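You operate a simulated robot arm through the tools that you are given. There is no shell and no other tool. Be economical: measure what you need, move in short steps, check, and stop when the job is done.

You are at the controls of a simulated robot arm. One attempt, no reset.

Task
Take the chip puck from the top of the white bench and put it on the chip pack there.

Only the result counts: the job must be done as asked and must still hold three seconds after the hand-in. Knocking over, shifting, dropping, spilling or breaking anything else fails it.

Robot
A 7-joint arm with a two-finger parallel gripper, fixed in place. Base frame: the origin is at the foot of the arm, x ahead of it, y to its left, z up; the work surface is at about z = 803. Lengths are in mm, angles in degrees, forces in N, time in s.
With the tool pointing down near the work surface it reaches from about 300 to 700 mm from the base axis. Its first joint turns from -66.0 to 66.0 degrees. Payload 1.57 kg.
The tool frame sits at the grasp point between the pads (the TCP): z along the fingers, y along the line on which they close. The tips reach 30 mm beyond it. The gripper opens to 110 mm. The fingers are 24 mm wide and 12 mm thick; the gripper's body (48 by 112 mm) begins 78 mm behind the TCP.
Orientation is that of the tool frame in the base frame, as a unit quaternion [x, y, z, w]. With the fingers straight down and closing along the base's y, the tool's x points along the base's -x, its y along +y and its z along -z.

Tools
- The arm moves only by the tool jog_arm. Its argument "motion" is a list of rows, each an object (a shift or turn left out is 0, a gripper value left out holds the last) with "dp": the shift along the tool's x, y, z in mm, a list of three; "angular": the turn, a rotation vector about the tool's x, y, z in degrees, a list of three; "jaw": the closure in counts, from 0 (fully open) to 255 (shut). In form: [{"dp": [tx, ty, tz], "angular": [ax, ay, az], "jaw": jaw}, ...]. A call has 1 to 20 rows; each row shifts and turns the commanded pose from where the row before left it, along the tool's axes as they then stand. Rows are played at 5 a second. More than 50 mm and 8.6 degrees between two rows, or a gripper value outside its range, and nothing of the call is played. A pose out of reach is approached as far as the arm can. The call stops where the force on the tool passes 40 N (or 10 N more than at its start, if that is more) or the arm is blocked; 0.2 s more then pass. Each finger travels about 108 mm/s and halts on what it meets, pressing with about 28 N; the grip force reading is that of the motor and also rises with nothing between the fingers. The clock runs only during rows and for 0.2 s after the last one: add rows that do not move to give the fingers time. It gives the time, the measured TCP pose, the force on the tool (base axes), the opening and the grip force at its end, in the units of the frame above (readings bear some noise), and new pictures: "pictures" is both (left out), scene, wrist or none.
- Cameras (640 x 400 px; columns grow to the right, rows downward): "scene" is fixed at [135.3, -373.5, 1426.7]; the picture's right is [0.95, -0.32, 0.00], its down [-0.17, -0.51, -0.85] and it looks along [0.27, 0.80, -0.53] (base axes); focal length 375 px, centre (320, 200). "wrist" rides on the gripper at [70, 16, -141] in the tool frame; the picture's right is [-0.23, 0.97, 0.00], its down [-0.86, -0.20, -0.48] and it looks along [-0.47, -0.11, 0.88] (tool axes); focal length 222 px, centre (320, 200). There is no depth. A picture from a camera that has moved, and an enlarged one, comes with that camera's place and axes in the base frame and with its lens. The place of the scene camera against the robot may be out by one fixed shift of up to 25 mm in any direction.
- inspect(camera, box): a new picture of the part [left, top, right, bottom] of that camera's present view, enlarged. No time passes.
- sign_off(): hands the job in; it is judged then, once.

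Go step by step. Nothing tells you positions but the pictures and the camera data: compare them with the known pose of the tool, close in by small moves and look again before you grip or let go. The budget is 90 turns and 170 pictures, counting those below and the enlarged ones. Unless the task says otherwise, let go and move clear before handing in, and close with one line.

The tools are called after ">>>" as a command line: name --argument value ..., lists and objects as JSON in quotes. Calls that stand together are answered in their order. jog_arm: Moves the arm, as the interface text tells. Its arguments: {"type":"object","properties":{"motion":{"type":"array"},"pictures":{"type":"string","enum":["both","scene","wrist","none"]}},"required":["motion"]} The other tools are called the same way: inspect (camera, box) takes an enlarged picture of a part of a camera's view; sign_off () hands the job in.

At the start:

```text
clock: 0.0
tool_pos: [268.0, 199.2, 1141.7]
tool_rot: [0.0, 1.0, 0.0, 0.0]
ft_force: [-1.1, -0.8, 0.2]
opening: 110.0
finger_force: 0.0
```

scene: 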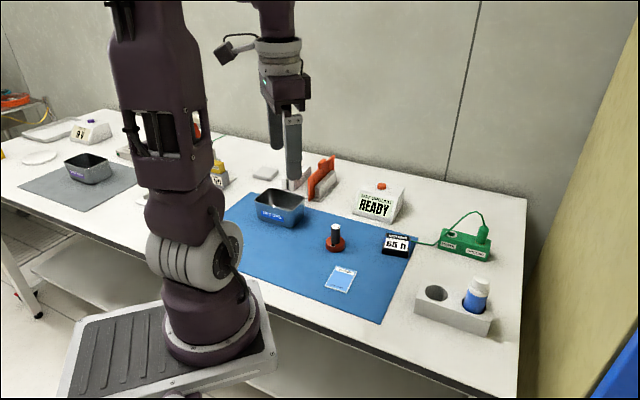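
wrist: 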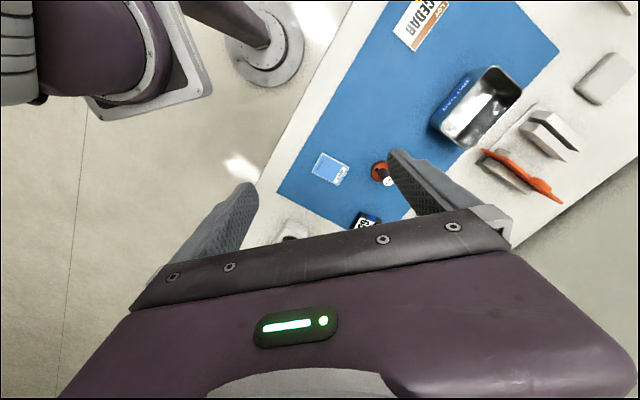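

I see a blue mat with a red puck carrying a dark knob, a flat clear packet with a blue label, a tray and other items. I'll enlarge the picture to identify the puck and the pack.

>>> inspect --camera "scene" --box '[240, 170, 440, 300]'

>>> inspect --camera "wrist" --box '[280, 40, 600, 240]'

>>> inspect --camera "scene" --box '[0, 80, 240, 230]'

```text
3.08 times, centred on (340, 235) of scene
camera zoom: at [135.3, -373.5, 1426.7], right [0.95, -0.32, 0.0], down [-0.17, -0.51, -0.85], along [0.27, 0.8, -0.53], focal length 1153 px, centre (258, 92)
```

zoom: 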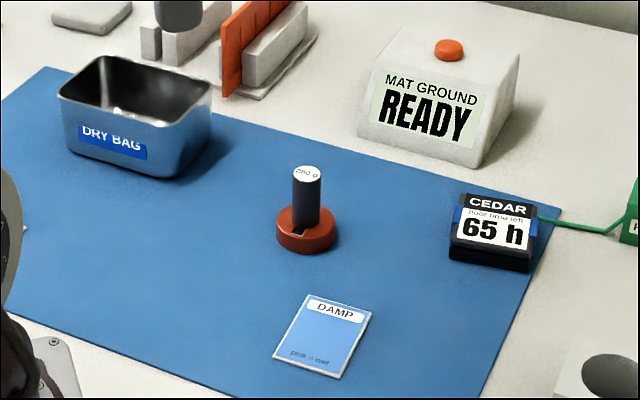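

```text
2.00 times, centred on (440, 140) of wrist
camera zoom: at [198.7, 216.5, 1284.6], right [0.23, 0.97, 0.0], down [0.86, -0.2, 0.48], along [0.47, -0.11, -0.88], focal length 444 px, centre (80, 320)
```

zoom: 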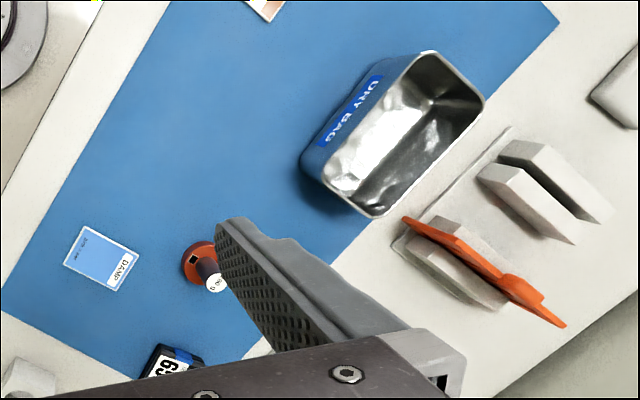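

```text
2.67 times, centred on (120, 155) of scene
camera zoom: at [135.3, -373.5, 1426.7], right [0.95, -0.32, 0.0], down [-0.17, -0.51, -0.85], along [0.27, 0.8, -0.53], focal length 1000 px, centre (853, 320)
```

zoom: 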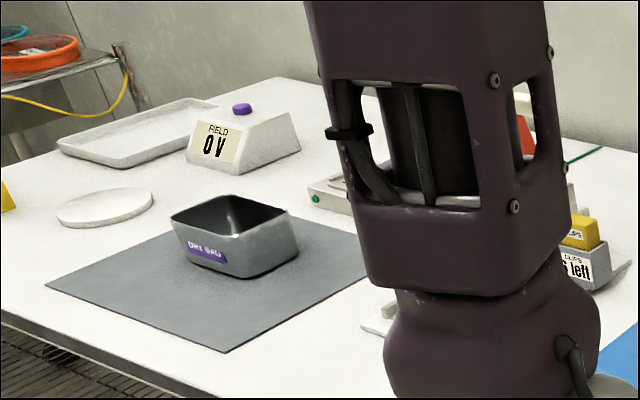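

The red object reads "280 g" and the packet is a humidity card ("DAMP"). Something labelled "CEDAR LOT" is partly hidden at the top of the wrist view. I need a look at it.

>>> inspect --camera "wrist" --box '[360, 0, 480, 75]'

>>> jog_arm --motion '[{"dp": [0, 0, 0], "angular": [0, -8, 0]}, {"angular": [0, -8, 0]}, {"angular": [0, -8, 0]}]'

```text
5.33 times, centred on (420, 38) of wrist
camera zoom: at [198.7, 216.5, 1284.6], right [0.23, 0.97, 0.0], down [0.86, -0.2, 0.48], along [0.47, -0.11, -0.88], focal length 1185 px, centre (-213, 1067)
```

zoom: 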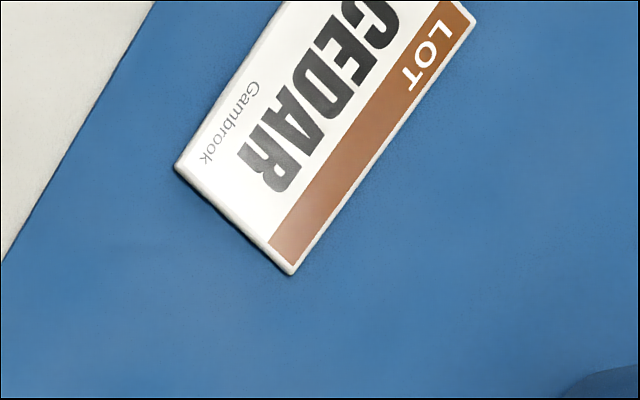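

```text
clock: 0.8
tool_pos: [268.0, 199.5, 1143.4]
tool_rot: [0.0, 0.978, -0.001, 0.209]
ft_force: [-0.3, 0.6, 0.3]
opening: 109.7
finger_force: 0.1
camera wrist: at [147.6, 216.8, 1243.7], right [0.21, 0.97, 0.09], down [0.59, -0.2, 0.79], along [0.78, -0.11, -0.61], focal length 222 px, centre (320, 200)
```

scene: 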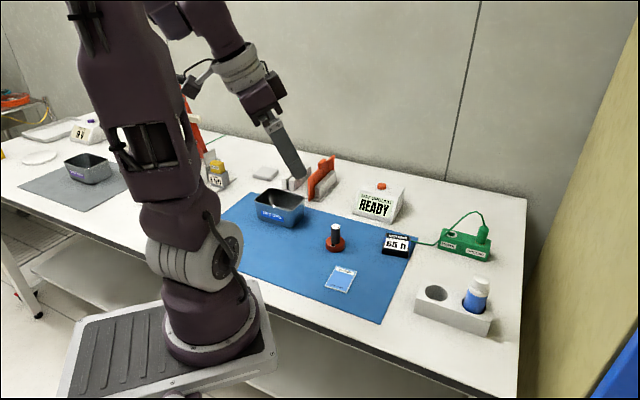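
wrist: 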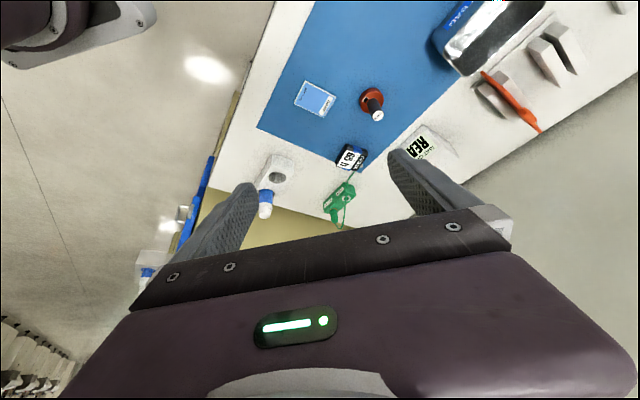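

That tilted the wrong way; I'll tilt back past vertical to see the mat area near the base.

>>> jog_arm --motion '[{"angular": [0, 8, 0]}, {"angular": [0, 8, 0]}, {"angular": [0, 8, 0]}, {"angular": [0, 8, 0]}, {"angular": [0, 8, 0]}, {"angular": [0, 8, 0]}]' --pictures "wrist"

```text
clock: 2.2
tool_pos: [267.6, 199.8, 1144.7]
tool_rot: [-0.001, 0.978, 0.0, -0.209]
ft_force: [0.6, -0.2, 0.0]
opening: 110.0
finger_force: 0.0
camera wrist: at [262.3, 216.1, 1301.1], right [0.21, 0.97, -0.09], down [0.98, -0.2, 0.09], along [0.07, -0.11, -0.99], focal length 222 px, centre (320, 200)
```

wrist: 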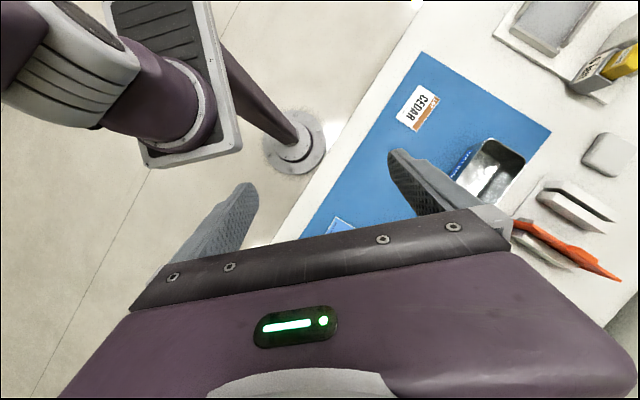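

>>> inspect --camera "wrist" --box '[360, 40, 520, 140]'

>>> inspect --camera "wrist" --box '[480, 0, 640, 100]'

>>> inspect --camera "scene" --box '[300, 220, 380, 300]'

>>> inspect --camera "scene" --box '[370, 200, 530, 340]'

```text
4.00 times, centred on (440, 90) of wrist
camera zoom: at [262.3, 216.1, 1301.1], right [0.21, 0.97, -0.09], down [0.98, -0.2, 0.09], along [0.07, -0.11, -0.99], focal length 888 px, centre (-160, 640)
```

zoom: 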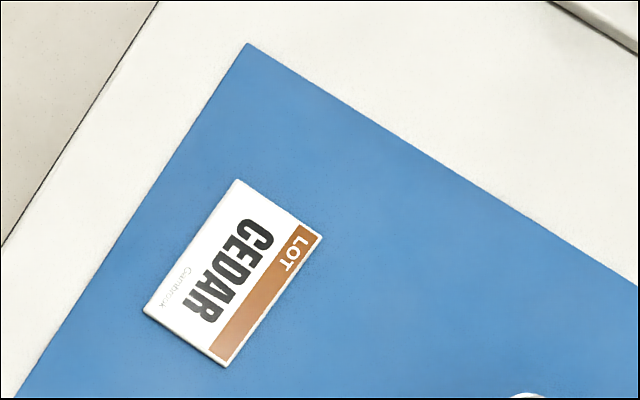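

```text
4.00 times, centred on (560, 50) of wrist
camera zoom: at [262.3, 216.1, 1301.1], right [0.21, 0.97, -0.09], down [0.98, -0.2, 0.09], along [0.07, -0.11, -0.99], focal length 888 px, centre (-640, 800)
```

zoom: 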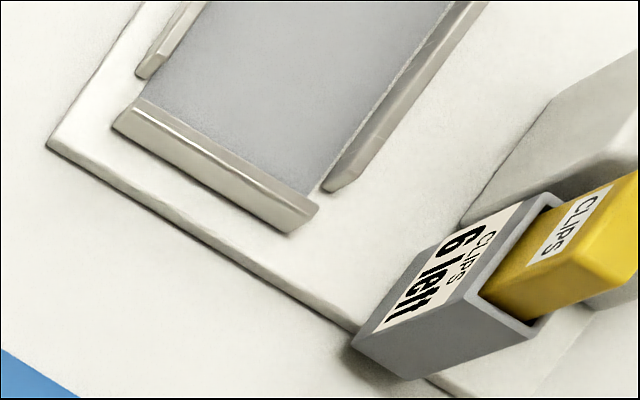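

```text
5.00 times, centred on (340, 260) of scene
camera zoom: at [135.3, -373.5, 1426.7], right [0.95, -0.32, 0.0], down [-0.17, -0.51, -0.85], along [0.27, 0.8, -0.53], focal length 1874 px, centre (220, -100)
```

zoom: 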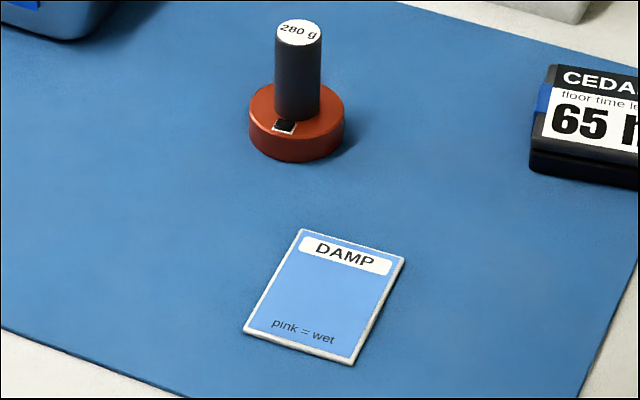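

```text
2.86 times, centred on (450, 270) of scene
camera zoom: at [135.3, -373.5, 1426.7], right [0.95, -0.32, 0.0], down [-0.17, -0.51, -0.85], along [0.27, 0.8, -0.53], focal length 1071 px, centre (-51, 0)
```

zoom: 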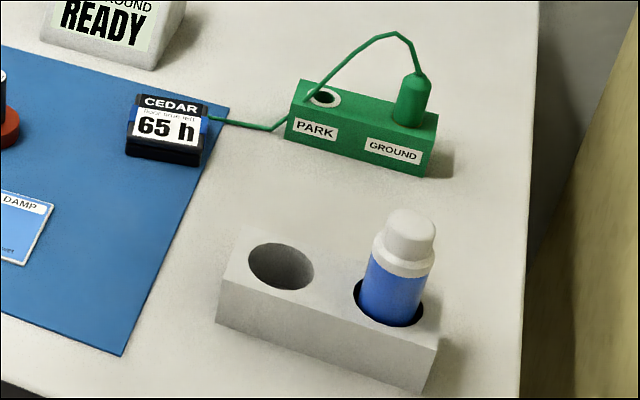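

The puck is the red disc (with a chip mark and a dark handle reading "280 g"), near (416, 335). The chip pack is most likely the black, flat "CEDAR 65 h" pack near (565, 279). I'll bring the wrist camera closer to both.

>>> jog_arm --motion '[{"angular": [0, -8, 0]}, {"angular": [0, -8, 0]}, {"angular": [0, -8, 0]}, {"dp": [-38, 14, 15]}, {"dp": [-38, 14, 15]}, {"dp": [-38, 14, 15]}, {"dp": [-38, 14, 15]}, {"dp": [-38, 14, 15]}, {"dp": [-38, 14, 15]}, {}, {}]'

```text
clock: 4.6
tool_pos: [494.9, 285.6, 1052.0]
tool_rot: [0.0, 1.0, 0.0, 0.0]
ft_force: [0.5, 0.3, 0.0]
opening: 110.1
finger_force: 0.0
camera wrist: at [425.8, 301.5, 1193.3], right [0.23, 0.97, 0.0], down [0.86, -0.2, 0.48], along [0.47, -0.11, -0.88], focal length 222 px, centre (320, 200)
```

scene: 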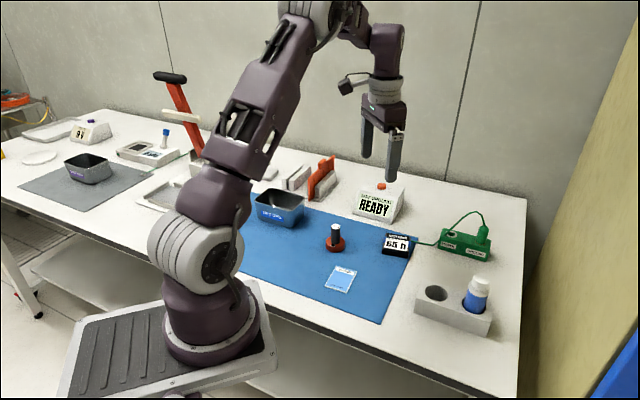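
wrist: 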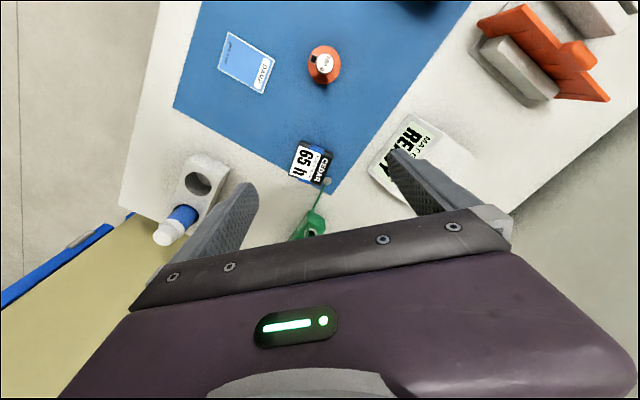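

>>> inspect --camera "wrist" --box '[260, 130, 350, 200]'

>>> inspect --camera "wrist" --box '[200, 20, 360, 120]'

>>> inspect --camera "scene" --box '[100, 100, 240, 220]'

```text
5.71 times, centred on (305, 165) of wrist
camera zoom: at [425.8, 301.5, 1193.3], right [0.23, 0.97, 0.0], down [0.86, -0.2, 0.48], along [0.47, -0.11, -0.88], focal length 1269 px, centre (406, 400)
```

zoom: 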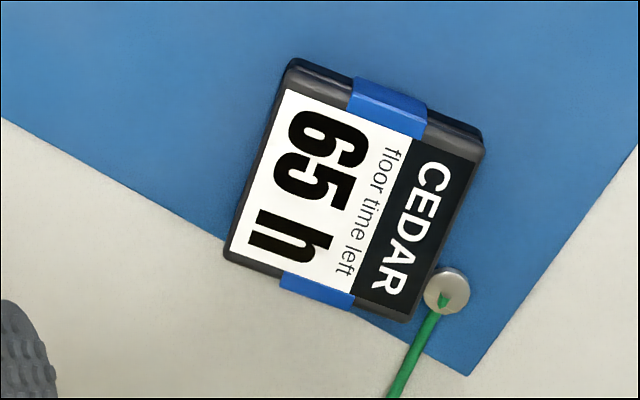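

```text
4.00 times, centred on (280, 70) of wrist
camera zoom: at [425.8, 301.5, 1193.3], right [0.23, 0.97, 0.0], down [0.86, -0.2, 0.48], along [0.47, -0.11, -0.88], focal length 888 px, centre (480, 720)
```

zoom: 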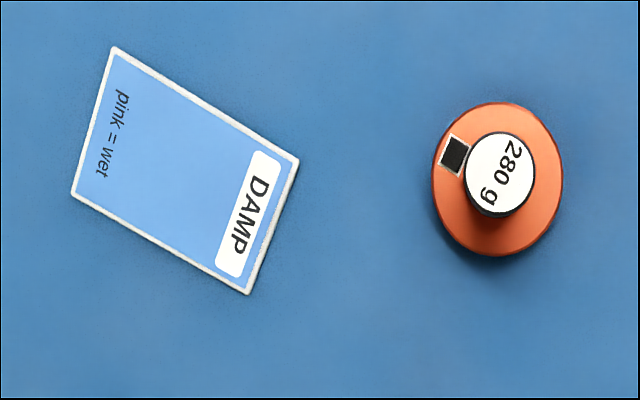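

```text
3.33 times, centred on (170, 160) of scene
camera zoom: at [135.3, -373.5, 1426.7], right [0.95, -0.32, 0.0], down [-0.17, -0.51, -0.85], along [0.27, 0.8, -0.53], focal length 1249 px, centre (820, 333)
```

zoom: 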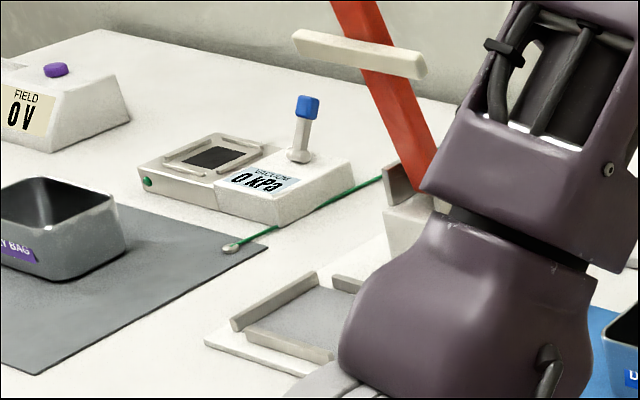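

The black pack with blue clips is clearly the chip pack (about 551, 255), and the ground stud sits beside it. The puck is about (408, 312) with a handle about 26 mm wide. I'll move over the puck at a safe height.

>>> jog_arm --motion '[{"dp": [29, 9, 20]}, {"dp": [29, 9, 20]}, {"dp": [29, 8.4, 20]}, {"dp": [0, 0, 20]}, {}, {}]'

```text
clock: 6.0
tool_pos: [407.5, 310.5, 972.6]
tool_rot: [0.0, 1.0, 0.0, 0.0]
ft_force: [-0.9, -0.3, 0.2]
opening: 110.0
finger_force: 0.1
camera wrist: at [338.7, 326.9, 1114.2], right [0.23, 0.97, 0.0], down [0.86, -0.2, 0.48], along [0.47, -0.11, -0.88], focal length 222 px, centre (320, 200)
```

scene: 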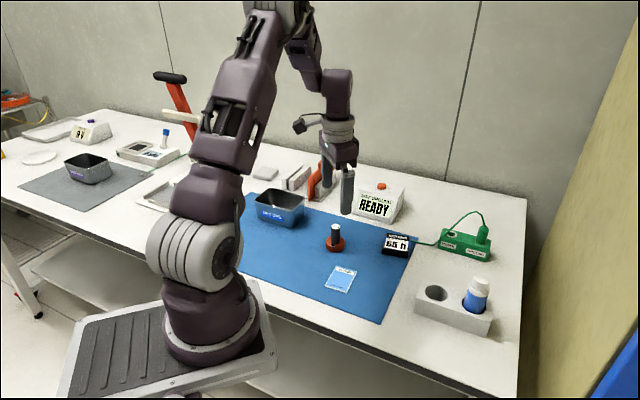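
wrist: 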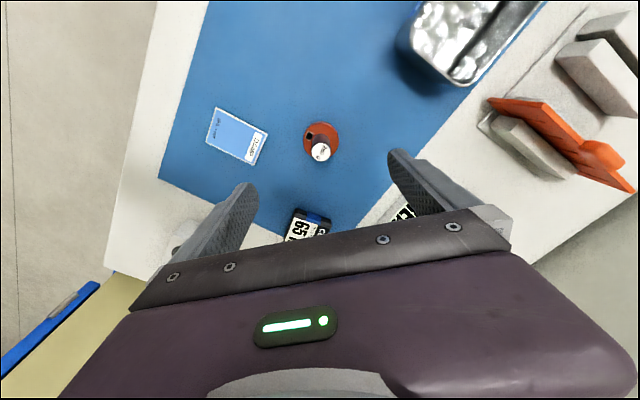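

The two views agree: handle axis at about (410, 311), top at about z 867. I'll lower to about 900 and look again.

>>> jog_arm --motion '[{"dp": [-2.5, 0.5, 25], "jaw": 90}, {"dp": [0, 0, 25]}, {"dp": [0, 0, 22]}, {}, {}]'

>>> inspect --camera "wrist" --box '[240, 100, 400, 200]'

>>> inspect --camera "scene" --box '[280, 180, 400, 260]'

```text
clock: 7.2
tool_pos: [411.4, 310.7, 901.4]
tool_rot: [0.0, 1.0, 0.0, 0.0]
ft_force: [-0.7, 0.8, 0.3]
opening: 71.0
finger_force: 0.0
camera wrist: at [342.4, 327.5, 1042.4], right [0.23, 0.97, 0.0], down [0.86, -0.2, 0.48], along [0.47, -0.11, -0.88], focal length 222 px, centre (320, 200)
```

scene: 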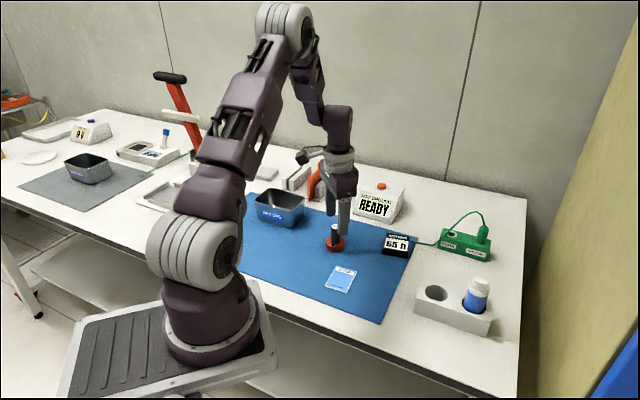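
wrist: 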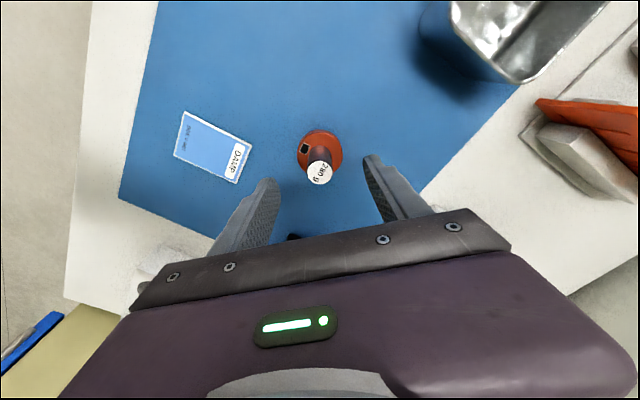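

```text
4.00 times, centred on (320, 150) of wrist
camera zoom: at [342.4, 327.5, 1042.4], right [0.23, 0.97, 0.0], down [0.86, -0.2, 0.48], along [0.47, -0.11, -0.88], focal length 888 px, centre (320, 400)
```

zoom: 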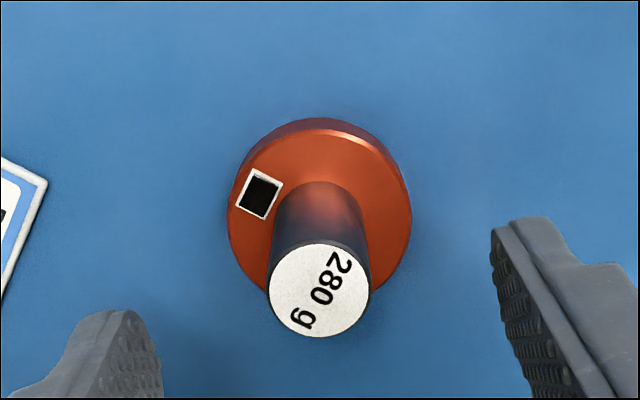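

```text
5.00 times, centred on (340, 220) of scene
camera zoom: at [135.3, -373.5, 1426.7], right [0.95, -0.32, 0.0], down [-0.17, -0.51, -0.85], along [0.27, 0.8, -0.53], focal length 1874 px, centre (220, 100)
```

zoom: 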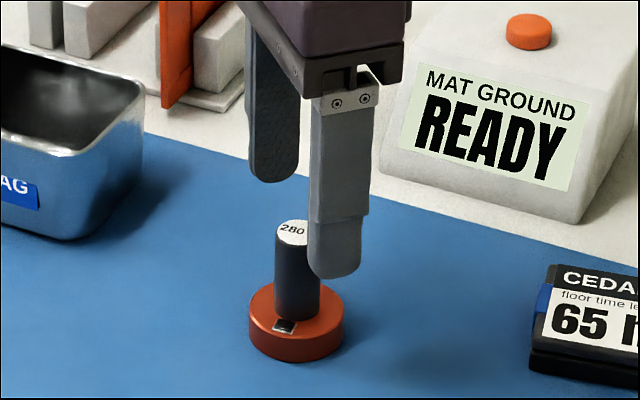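

Alignment is good: handle axis (410, 311.5), finger gap symmetric. I'll lower so the tips stay clear of the disc, then check before gripping.

>>> jog_arm --motion '[{"dp": [1, 0.8, 15]}, {"dp": [0, 0, 15]}, {"dp": [0, 0, 14]}, {}]' --pictures "none"

>>> inspect --camera "wrist" --box '[240, 140, 400, 240]'

>>> inspect --camera "scene" --box '[280, 180, 400, 260]'

```text
clock: 8.2
tool_pos: [410.2, 312.7, 856.7]
tool_rot: [-0.001, 1.0, 0.0, 0.001]
ft_force: [-0.1, -0.3, 0.7]
opening: 71.3
finger_force: 0.0
```

```text
4.00 times, centred on (320, 190) of wrist
camera zoom: at [341.7, 329.4, 998.2], right [0.23, 0.97, 0.0], down [0.85, -0.2, 0.48], along [0.47, -0.11, -0.88], focal length 888 px, centre (320, 240)
```

zoom: 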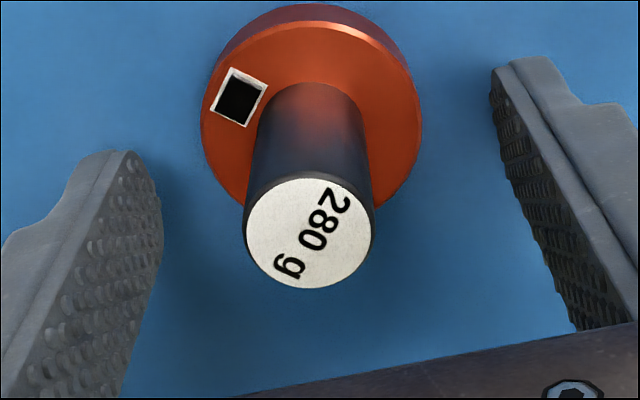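

```text
5.00 times, centred on (340, 220) of scene
camera zoom: at [135.3, -373.5, 1426.7], right [0.95, -0.32, 0.0], down [-0.17, -0.51, -0.85], along [0.27, 0.8, -0.53], focal length 1874 px, centre (220, 100)
```

zoom: 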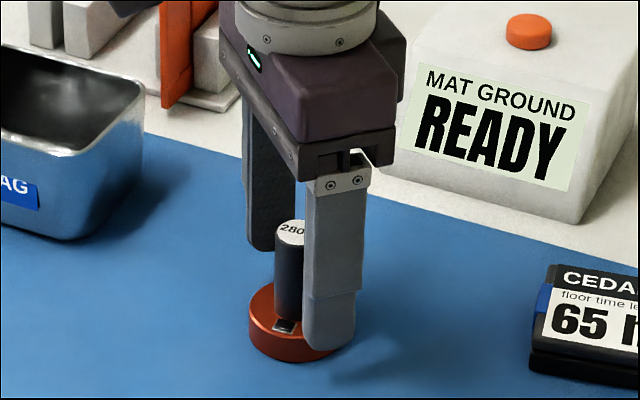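

Handle is centred between the fingers. I'll raise 2 mm for disc clearance and close on the handle.

>>> jog_arm --motion '[{"dp": [0, -0.8, -2]}, {"jaw": 150}, {"jaw": 180}, {"jaw": 210}, {"jaw": 255}, {}, {}, {}]'

```text
clock: 10.0
tool_pos: [410.3, 312.0, 859.8]
tool_rot: [-0.001, 1.0, 0.0, 0.0]
ft_force: [-0.9, -3.7, 3.2]
opening: 22.0
finger_force: 28.1
camera wrist: at [341.4, 328.4, 1000.6], right [0.23, 0.97, 0.0], down [0.86, -0.2, 0.48], along [0.47, -0.11, -0.88], focal length 222 px, centre (320, 200)
```

scene: 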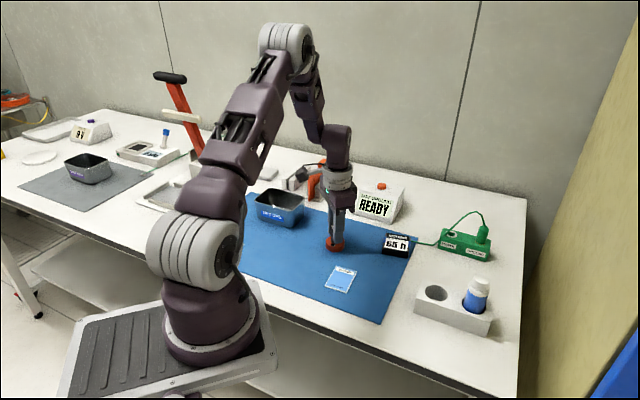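
wrist: 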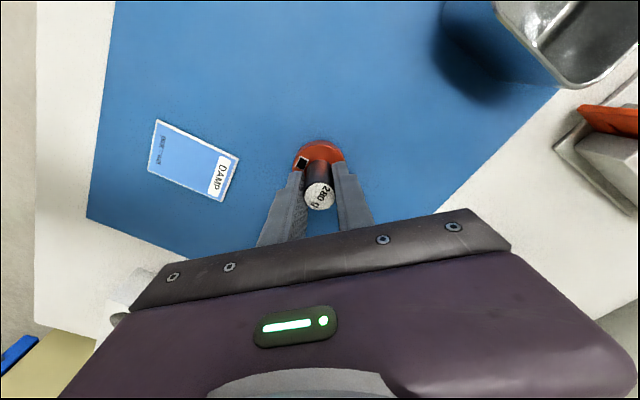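

Held (22 mm, 28 N). I'll lift straight up and move part-way to the pack.

>>> jog_arm --motion '[{"dp": [0, 0, -10]}, {"dp": [0, 0, -30]}, {"dp": [0, 0, -40]}, {"dp": [0, 0, -40]}, {"dp": [-25, -14, 0]}, {"dp": [-25, -14, 0]}, {"dp": [-20, -14, 0]}, {}, {}]'

>>> inspect --camera "wrist" --box '[240, 120, 400, 220]'

```text
clock: 12.0
tool_pos: [479.5, 268.2, 979.1]
tool_rot: [0.0, 1.0, 0.0, 0.0]
ft_force: [0.6, -0.2, -0.6]
opening: 0.0
finger_force: 21.3
camera wrist: at [410.0, 284.2, 1120.0], right [0.23, 0.97, 0.0], down [0.86, -0.2, 0.48], along [0.47, -0.11, -0.88], focal length 222 px, centre (320, 200)
```

scene: 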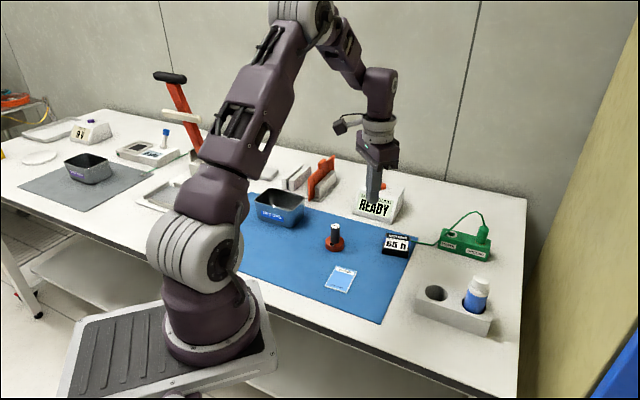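
wrist: 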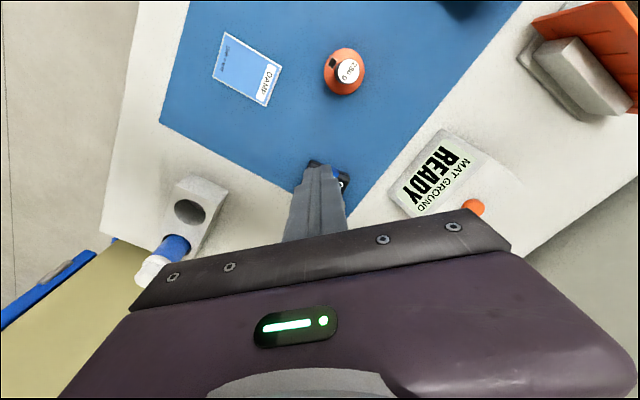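

```text
4.00 times, centred on (320, 170) of wrist
camera zoom: at [410.0, 284.2, 1120.0], right [0.23, 0.97, 0.0], down [0.86, -0.2, 0.48], along [0.47, -0.11, -0.88], focal length 888 px, centre (320, 320)
```

zoom: 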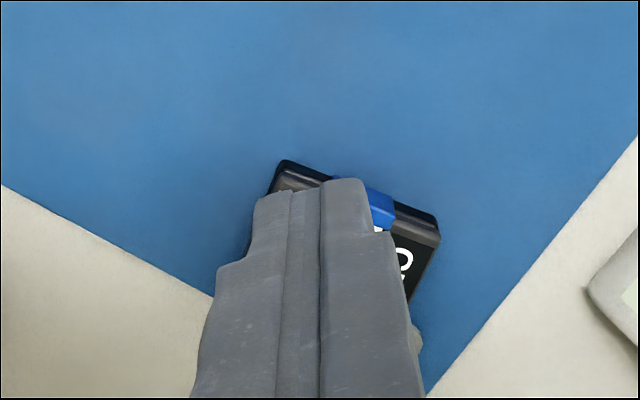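

The puck slipped out of the grip and is still standing upright where it was. I'll go back with the jaws open, grip a little deeper and lift slowly while reading forces.

>>> jog_arm --motion '[{"dp": [35, 22, 0], "jaw": 120}, {"dp": [34.5, 21.8, 0]}, {}, {}]' --pictures "none"

>>> inspect --camera "wrist" --box '[240, 90, 400, 190]'

>>> inspect --camera "scene" --box '[310, 210, 370, 260]'

```text
clock: 13.0
tool_pos: [410.2, 310.5, 979.6]
tool_rot: [0.0, 1.0, 0.0, 0.0]
ft_force: [0.2, 0.4, 0.1]
opening: 57.9
finger_force: 0.1
```

```text
4.00 times, centred on (320, 140) of wrist
camera zoom: at [340.8, 327.5, 1121.3], right [0.23, 0.97, 0.0], down [0.86, -0.2, 0.48], along [0.47, -0.11, -0.88], focal length 888 px, centre (320, 440)
```

zoom: 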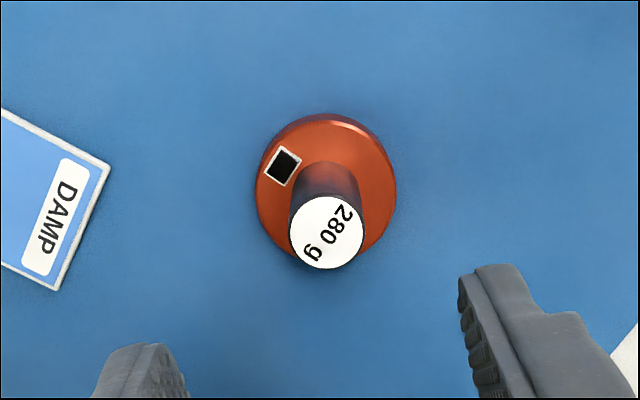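

```text
8.00 times, centred on (340, 235) of scene
camera zoom: at [135.3, -373.5, 1426.7], right [0.95, -0.32, 0.0], down [-0.17, -0.51, -0.85], along [0.27, 0.8, -0.53], focal length 2998 px, centre (160, -80)
```

zoom: 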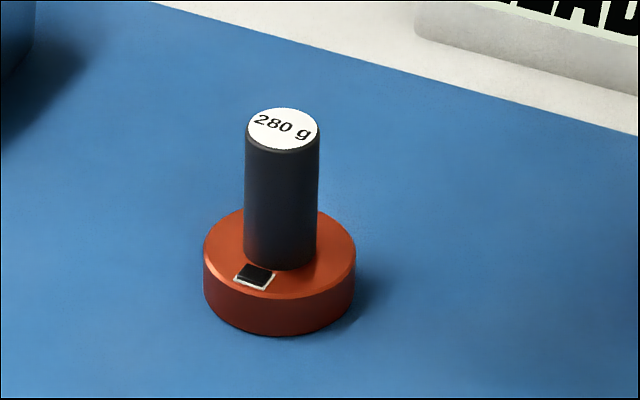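

>>> jog_arm --motion '[{"dp": [0, 1.5, 40]}, {"dp": [0, 0, 40]}, {"dp": [0, 0, 25]}, {"dp": [0, 0, 17]}, {}, {"jaw": 170}, {"jaw": 200}, {"jaw": 255}, {}, {}, {}, {}, {}]' --pictures "none"

>>> inspect --camera "wrist" --box '[240, 130, 400, 230]'

>>> inspect --camera "scene" --box '[300, 190, 380, 260]'

```text
clock: 15.8
tool_pos: [409.9, 314.1, 856.3]
tool_rot: [0.0, 1.0, 0.0, 0.0]
ft_force: [0.5, -0.7, -0.2]
opening: 22.0
finger_force: 28.1
```

```text
4.00 times, centred on (320, 180) of wrist
camera zoom: at [340.1, 330.3, 997.3], right [0.23, 0.97, 0.0], down [0.86, -0.2, 0.48], along [0.47, -0.11, -0.88], focal length 888 px, centre (320, 280)
```

zoom: 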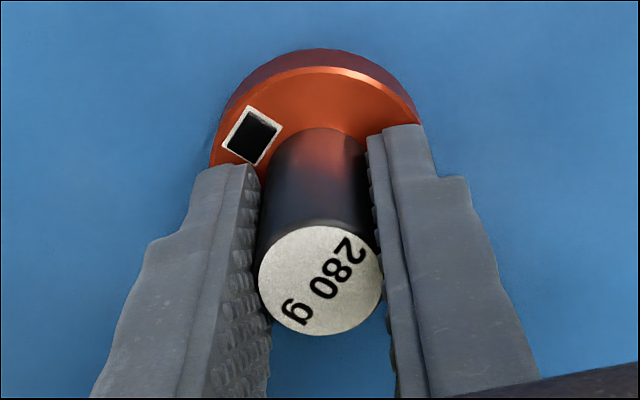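

```text
5.71 times, centred on (340, 225) of scene
camera zoom: at [135.4, -373.5, 1426.8], right [0.95, -0.32, 0.0], down [-0.17, -0.51, -0.85], along [0.27, 0.8, -0.53], focal length 2142 px, centre (206, 57)
```

zoom: 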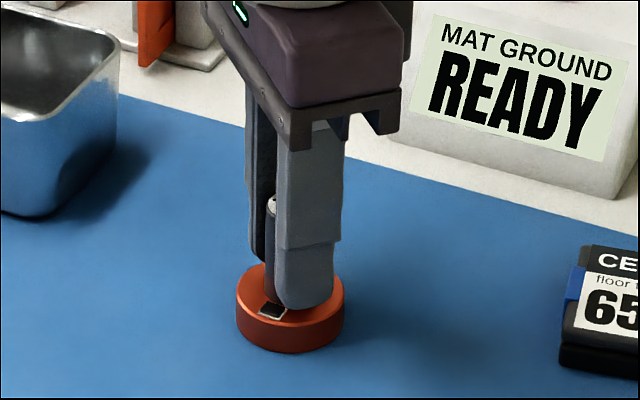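

The grip looks good now. I'll lift slowly by 8 mm and see whether it comes along.

>>> jog_arm --motion '[{"dp": [0, 0, -1]}, {"dp": [0, 0, -1]}, {"dp": [0, 0, -2]}, {"dp": [0, 0, -2]}, {"dp": [0, 0, -2]}, {}]' --pictures "none"

>>> inspect --camera "wrist" --box '[240, 130, 400, 230]'

>>> inspect --camera "scene" --box '[300, 190, 380, 260]'

```text
clock: 17.2
tool_pos: [409.7, 314.1, 864.4]
tool_rot: [0.0, 1.0, 0.001, -0.001]
ft_force: [-0.4, -0.2, -2.9]
opening: 22.0
finger_force: 28.0
```

```text
4.00 times, centred on (320, 180) of wrist
camera zoom: at [341.3, 330.2, 1006.2], right [0.23, 0.97, 0.0], down [0.86, -0.2, 0.48], along [0.47, -0.11, -0.88], focal length 888 px, centre (320, 280)
```

zoom: 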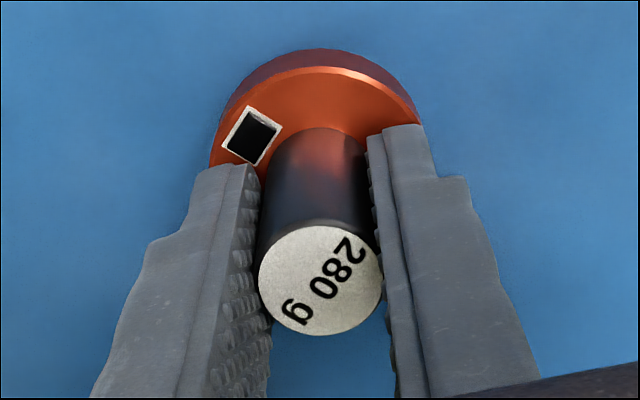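

```text
5.71 times, centred on (340, 225) of scene
camera zoom: at [135.4, -373.5, 1426.8], right [0.95, -0.32, 0.0], down [-0.17, -0.51, -0.85], along [0.27, 0.8, -0.53], focal length 2142 px, centre (206, 57)
```

zoom: 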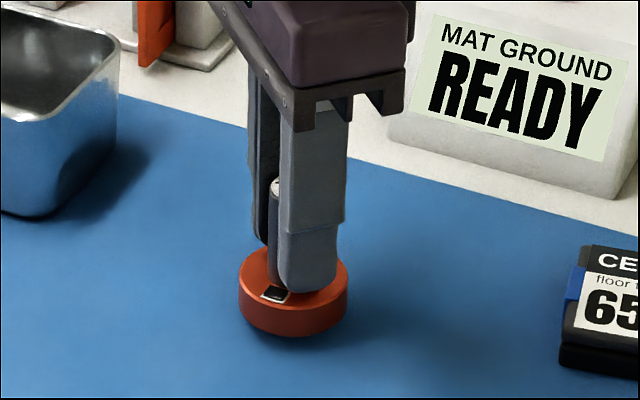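

It comes along (about 2.9 N). I'll keep moves slow, since the earlier fast lift likely caused the slip.

>>> jog_arm --motion '[{"dp": [0, 0, -2]}, {"dp": [0, 0, -3]}, {"dp": [0, 0, -4]}, {"dp": [0, 0, -4]}, {"dp": [0, 0, -4]}, {"dp": [0, 0, -4]}, {"dp": [0, 0, -4]}, {"dp": [0, 0, -4]}, {"dp": [0, 0, -4]}, {"dp": [0, 0, -4]}, {"dp": [0, 0, -3]}, {"dp": [0, 0, -2]}, {}]' --pictures "none"

>>> inspect --camera "wrist" --box '[240, 130, 400, 230]'

```text
clock: 20.0
tool_pos: [410.1, 313.9, 907.0]
tool_rot: [0.0, 1.0, 0.0, 0.0]
ft_force: [0.1, 0.5, -3.2]
opening: 21.7
finger_force: 27.8
```

```text
4.00 times, centred on (320, 180) of wrist
camera zoom: at [342.0, 331.3, 1048.8], right [0.23, 0.97, 0.0], down [0.86, -0.2, 0.48], along [0.47, -0.11, -0.88], focal length 888 px, centre (320, 280)
```

zoom: 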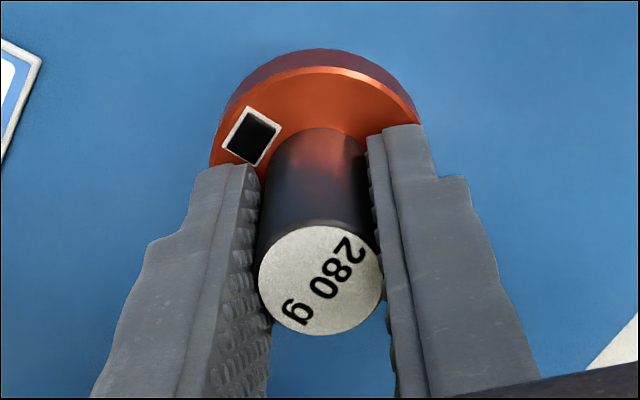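

No slip. Moving slowly toward the pack.

>>> jog_arm --motion '[{"dp": [-3, -1.2, 0]}, {"dp": [-5, -2.2, 0]}, {"dp": [-7, -3, 0]}, {"dp": [-7, -3, 0]}, {"dp": [-7, -3, 0]}, {"dp": [-7, -3, 0]}, {"dp": [-7, -3, 0]}, {"dp": [-7, -3, 0]}, {"dp": [-7, -3, 0]}, {"dp": [-7, -3, 0]}, {"dp": [-7, -3, 0]}, {"dp": [-7, -3, 0]}, {"dp": [-7, -3, 0]}, {"dp": [-7, -3, 0]}, {"dp": [-5, -2, 0]}, {"dp": [-3, -1, 0]}, {}]'

>>> inspect --camera "scene" --box '[330, 180, 450, 270]'

>>> inspect --camera "wrist" --box '[240, 130, 400, 230]'

```text
clock: 23.6
tool_pos: [511.9, 272.9, 909.0]
tool_rot: [0.0, 1.0, 0.0, 0.0]
ft_force: [0.0, -0.1, -3.3]
opening: 22.2
finger_force: 27.7
camera wrist: at [441.9, 288.4, 1049.0], right [0.23, 0.97, 0.0], down [0.86, -0.2, 0.48], along [0.47, -0.11, -0.88], focal length 222 px, centre (320, 200)
```

scene: 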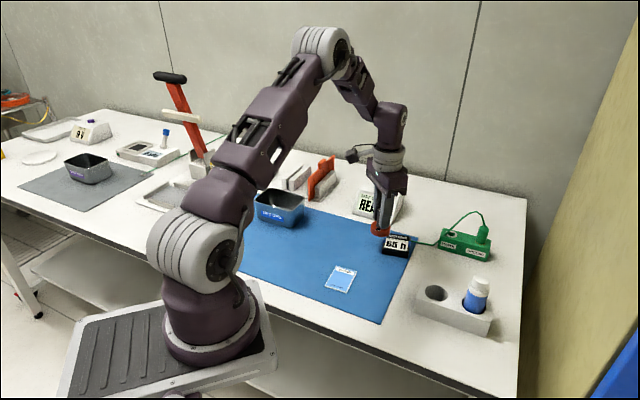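
wrist: 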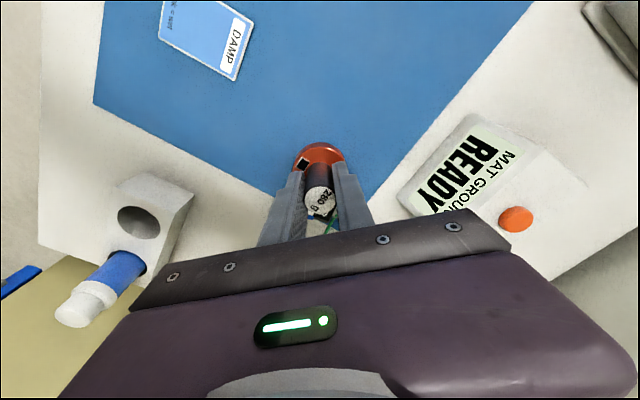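

```text
4.44 times, centred on (390, 225) of scene
camera zoom: at [135.4, -373.5, 1426.7], right [0.95, -0.32, 0.0], down [-0.17, -0.51, -0.85], along [0.27, 0.8, -0.53], focal length 1666 px, centre (9, 89)
```

zoom: 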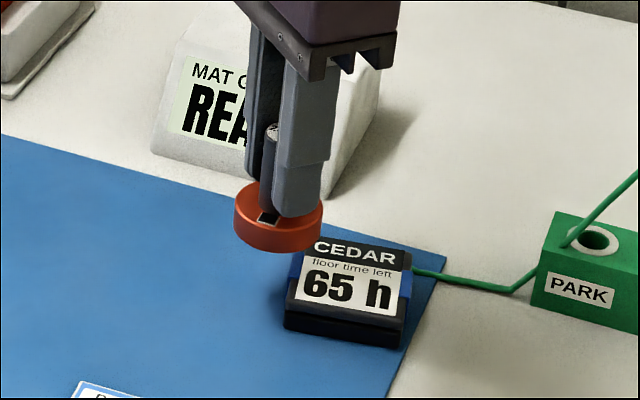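

```text
4.00 times, centred on (320, 180) of wrist
camera zoom: at [441.9, 288.4, 1049.0], right [0.23, 0.97, 0.0], down [0.86, -0.2, 0.48], along [0.47, -0.11, -0.88], focal length 888 px, centre (320, 280)
```

zoom: 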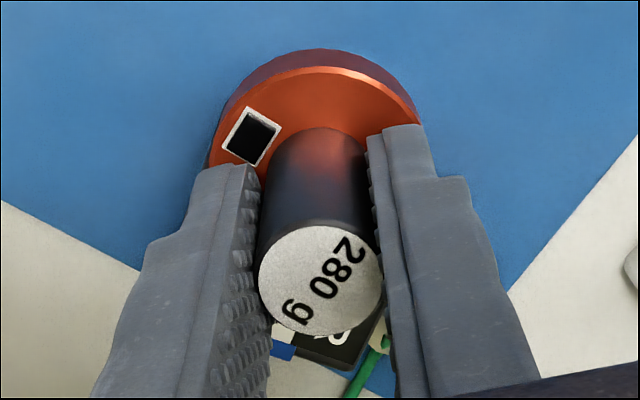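

The scene camera's offset worked out from the held puck puts the pack's top centre at about (555, 255), matching the wrist view. Moving above it slowly.

>>> jog_arm --motion '[{"dp": [-3, -1, 0]}, {"dp": [-5, -2.2, 0]}, {"dp": [-6, -2.6, 0]}, {"dp": [-6, -2.6, 0]}, {"dp": [-6, -2.6, 0]}, {"dp": [-6, -2.6, 0]}, {"dp": [-5, -2.2, 0]}, {"dp": [-3, -1.2, 0]}, {"dp": [-2, -1, 0]}, {}, {}]'

>>> inspect --camera "scene" --box '[350, 190, 450, 265]'

>>> inspect --camera "wrist" --box '[240, 130, 400, 230]'

```text
clock: 26.0
tool_pos: [552.2, 253.8, 907.4]
tool_rot: [-0.001, 1.0, 0.001, 0.0]
ft_force: [0.4, 0.0, -2.8]
opening: 22.1
finger_force: 28.1
camera wrist: at [482.8, 270.5, 1048.7], right [0.23, 0.97, 0.0], down [0.86, -0.2, 0.48], along [0.47, -0.11, -0.88], focal length 222 px, centre (320, 200)
```

scene: 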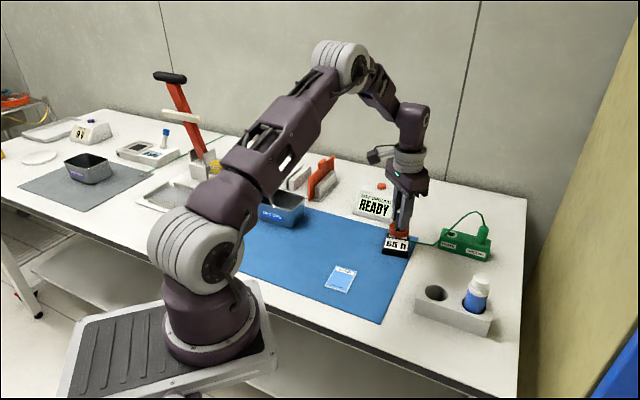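
wrist: 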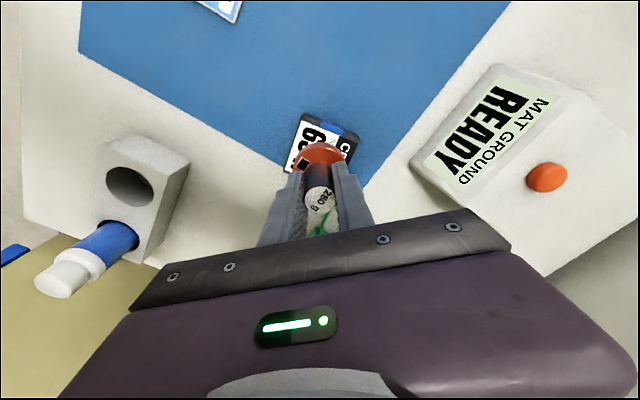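

```text
5.33 times, centred on (400, 228) of scene
camera zoom: at [135.4, -373.5, 1426.7], right [0.95, -0.32, 0.0], down [-0.17, -0.51, -0.85], along [0.27, 0.8, -0.53], focal length 1999 px, centre (-107, 53)
```

zoom: 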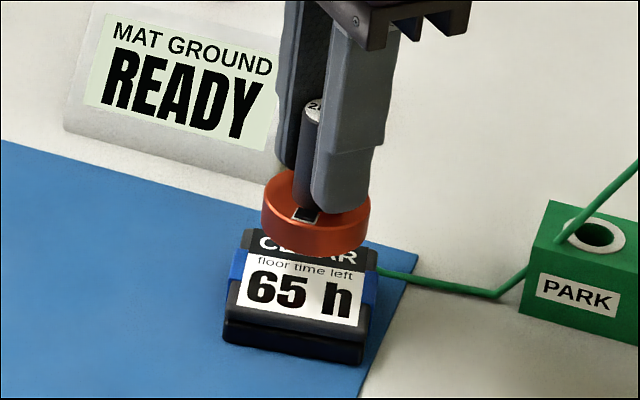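

```text
4.00 times, centred on (320, 180) of wrist
camera zoom: at [482.8, 270.5, 1048.7], right [0.23, 0.97, 0.0], down [0.86, -0.2, 0.48], along [0.47, -0.11, -0.88], focal length 888 px, centre (320, 280)
```

zoom: 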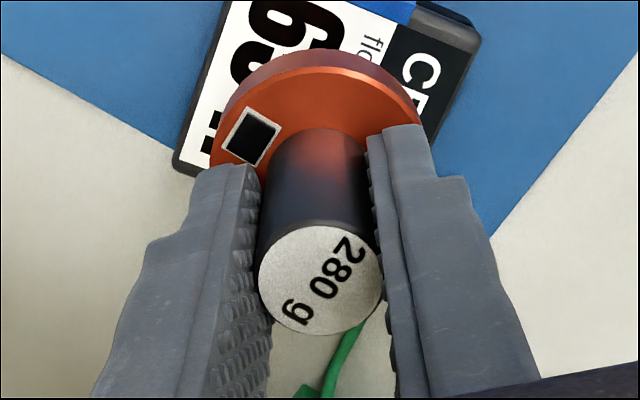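

Nearly centred; a correction of about +2, +2 mm is needed. I'll apply it and lower most of the way.

>>> jog_arm --motion '[{"dp": [-1, 1, 2]}, {"dp": [-1, 1, 3]}, {"dp": [0, 0, 4]}, {"dp": [0, 0, 4]}, {"dp": [0, 0, 4]}, {"dp": [0, 0, 3]}, {"dp": [0, 0, 2]}, {}]' --pictures "none"

>>> inspect --camera "scene" --box '[350, 190, 450, 265]'

>>> inspect --camera "wrist" --box '[240, 130, 400, 230]'

```text
clock: 27.8
tool_pos: [555.1, 255.9, 885.6]
tool_rot: [0.0, 1.0, 0.0, -0.001]
ft_force: [-0.4, -0.1, -2.7]
opening: 22.2
finger_force: 28.4
```

```text
5.33 times, centred on (400, 228) of scene
camera zoom: at [135.4, -373.5, 1426.7], right [0.95, -0.32, 0.0], down [-0.17, -0.51, -0.85], along [0.27, 0.8, -0.53], focal length 1999 px, centre (-107, 53)
```

zoom: 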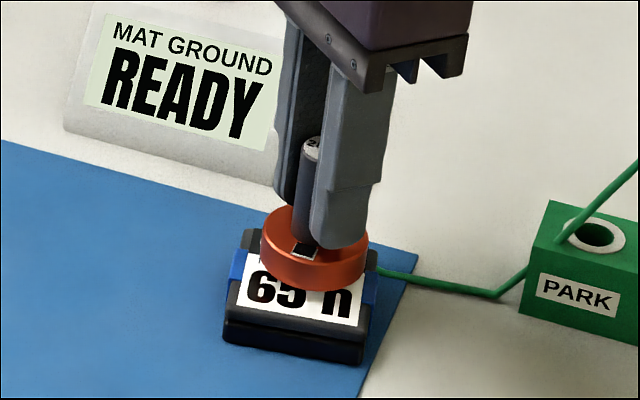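

```text
4.00 times, centred on (320, 180) of wrist
camera zoom: at [486.2, 272.9, 1026.3], right [0.23, 0.97, 0.0], down [0.86, -0.2, 0.48], along [0.47, -0.11, -0.88], focal length 888 px, centre (320, 280)
```

zoom: 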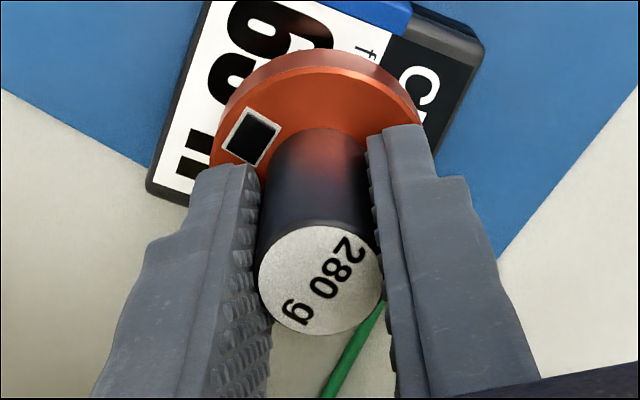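

Close to centred; the remaining correction is about 2 mm in x. I'll apply it and creep down, watching the force.

>>> jog_arm --motion '[{"dp": [1, 0, 1]}, {"dp": [1, 0, 2]}, {"dp": [0, 0, 2]}, {"dp": [0, 0, 1]}, {}]' --pictures "none"

>>> inspect --camera "scene" --box '[370, 215, 430, 260]'

```text
clock: 29.0
tool_pos: [552.9, 256.1, 878.8]
tool_rot: [0.001, 1.0, 0.0, 0.0]
ft_force: [-0.3, -0.6, -2.6]
opening: 22.2
finger_force: 28.0
```

```text
8.89 times, centred on (400, 238) of scene
camera zoom: at [135.4, -373.5, 1426.7], right [0.95, -0.32, 0.0], down [-0.17, -0.51, -0.85], along [0.27, 0.8, -0.53], focal length 3332 px, centre (-391, -133)
```

zoom: 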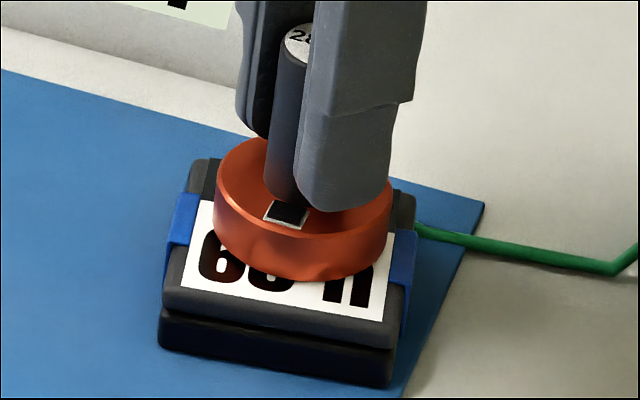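

>>> jog_arm --motion '[{"dp": [0, 0, 1]}, {"dp": [0, 0, 1]}, {"dp": [0, 0, 1]}, {}]' --pictures "none"

>>> inspect --camera "scene" --box '[370, 215, 430, 260]'

```text
clock: 30.0
tool_pos: [554.3, 255.6, 878.5]
tool_rot: [-0.001, 1.0, 0.001, 0.001]
ft_force: [-3.5, -0.3, 16.1]
opening: 22.0
finger_force: 28.2
```

```text
8.89 times, centred on (400, 238) of scene
camera zoom: at [134.9, -373.7, 1426.7], right [0.95, -0.32, 0.0], down [-0.17, -0.51, -0.85], along [0.27, 0.8, -0.53], focal length 3332 px, centre (-391, -133)
```

zoom: 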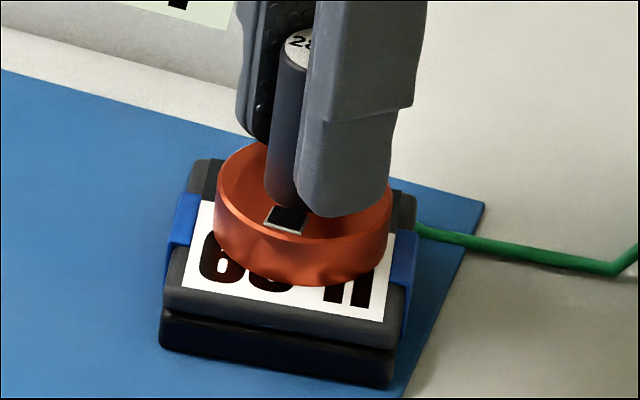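

Contact made (16 N), puck well within the pack's top. I'll relieve the load slightly, then open gently.

>>> jog_arm --motion '[{"dp": [0, 0, -1]}, {"dp": [0, 0, -0.6]}, {}]' --pictures "none"

```text
clock: 30.8
tool_pos: [553.2, 254.9, 877.7]
tool_rot: [0.0, 1.0, 0.001, 0.0]
ft_force: [3.0, 1.1, 6.4]
opening: 21.9
finger_force: 28.5
```

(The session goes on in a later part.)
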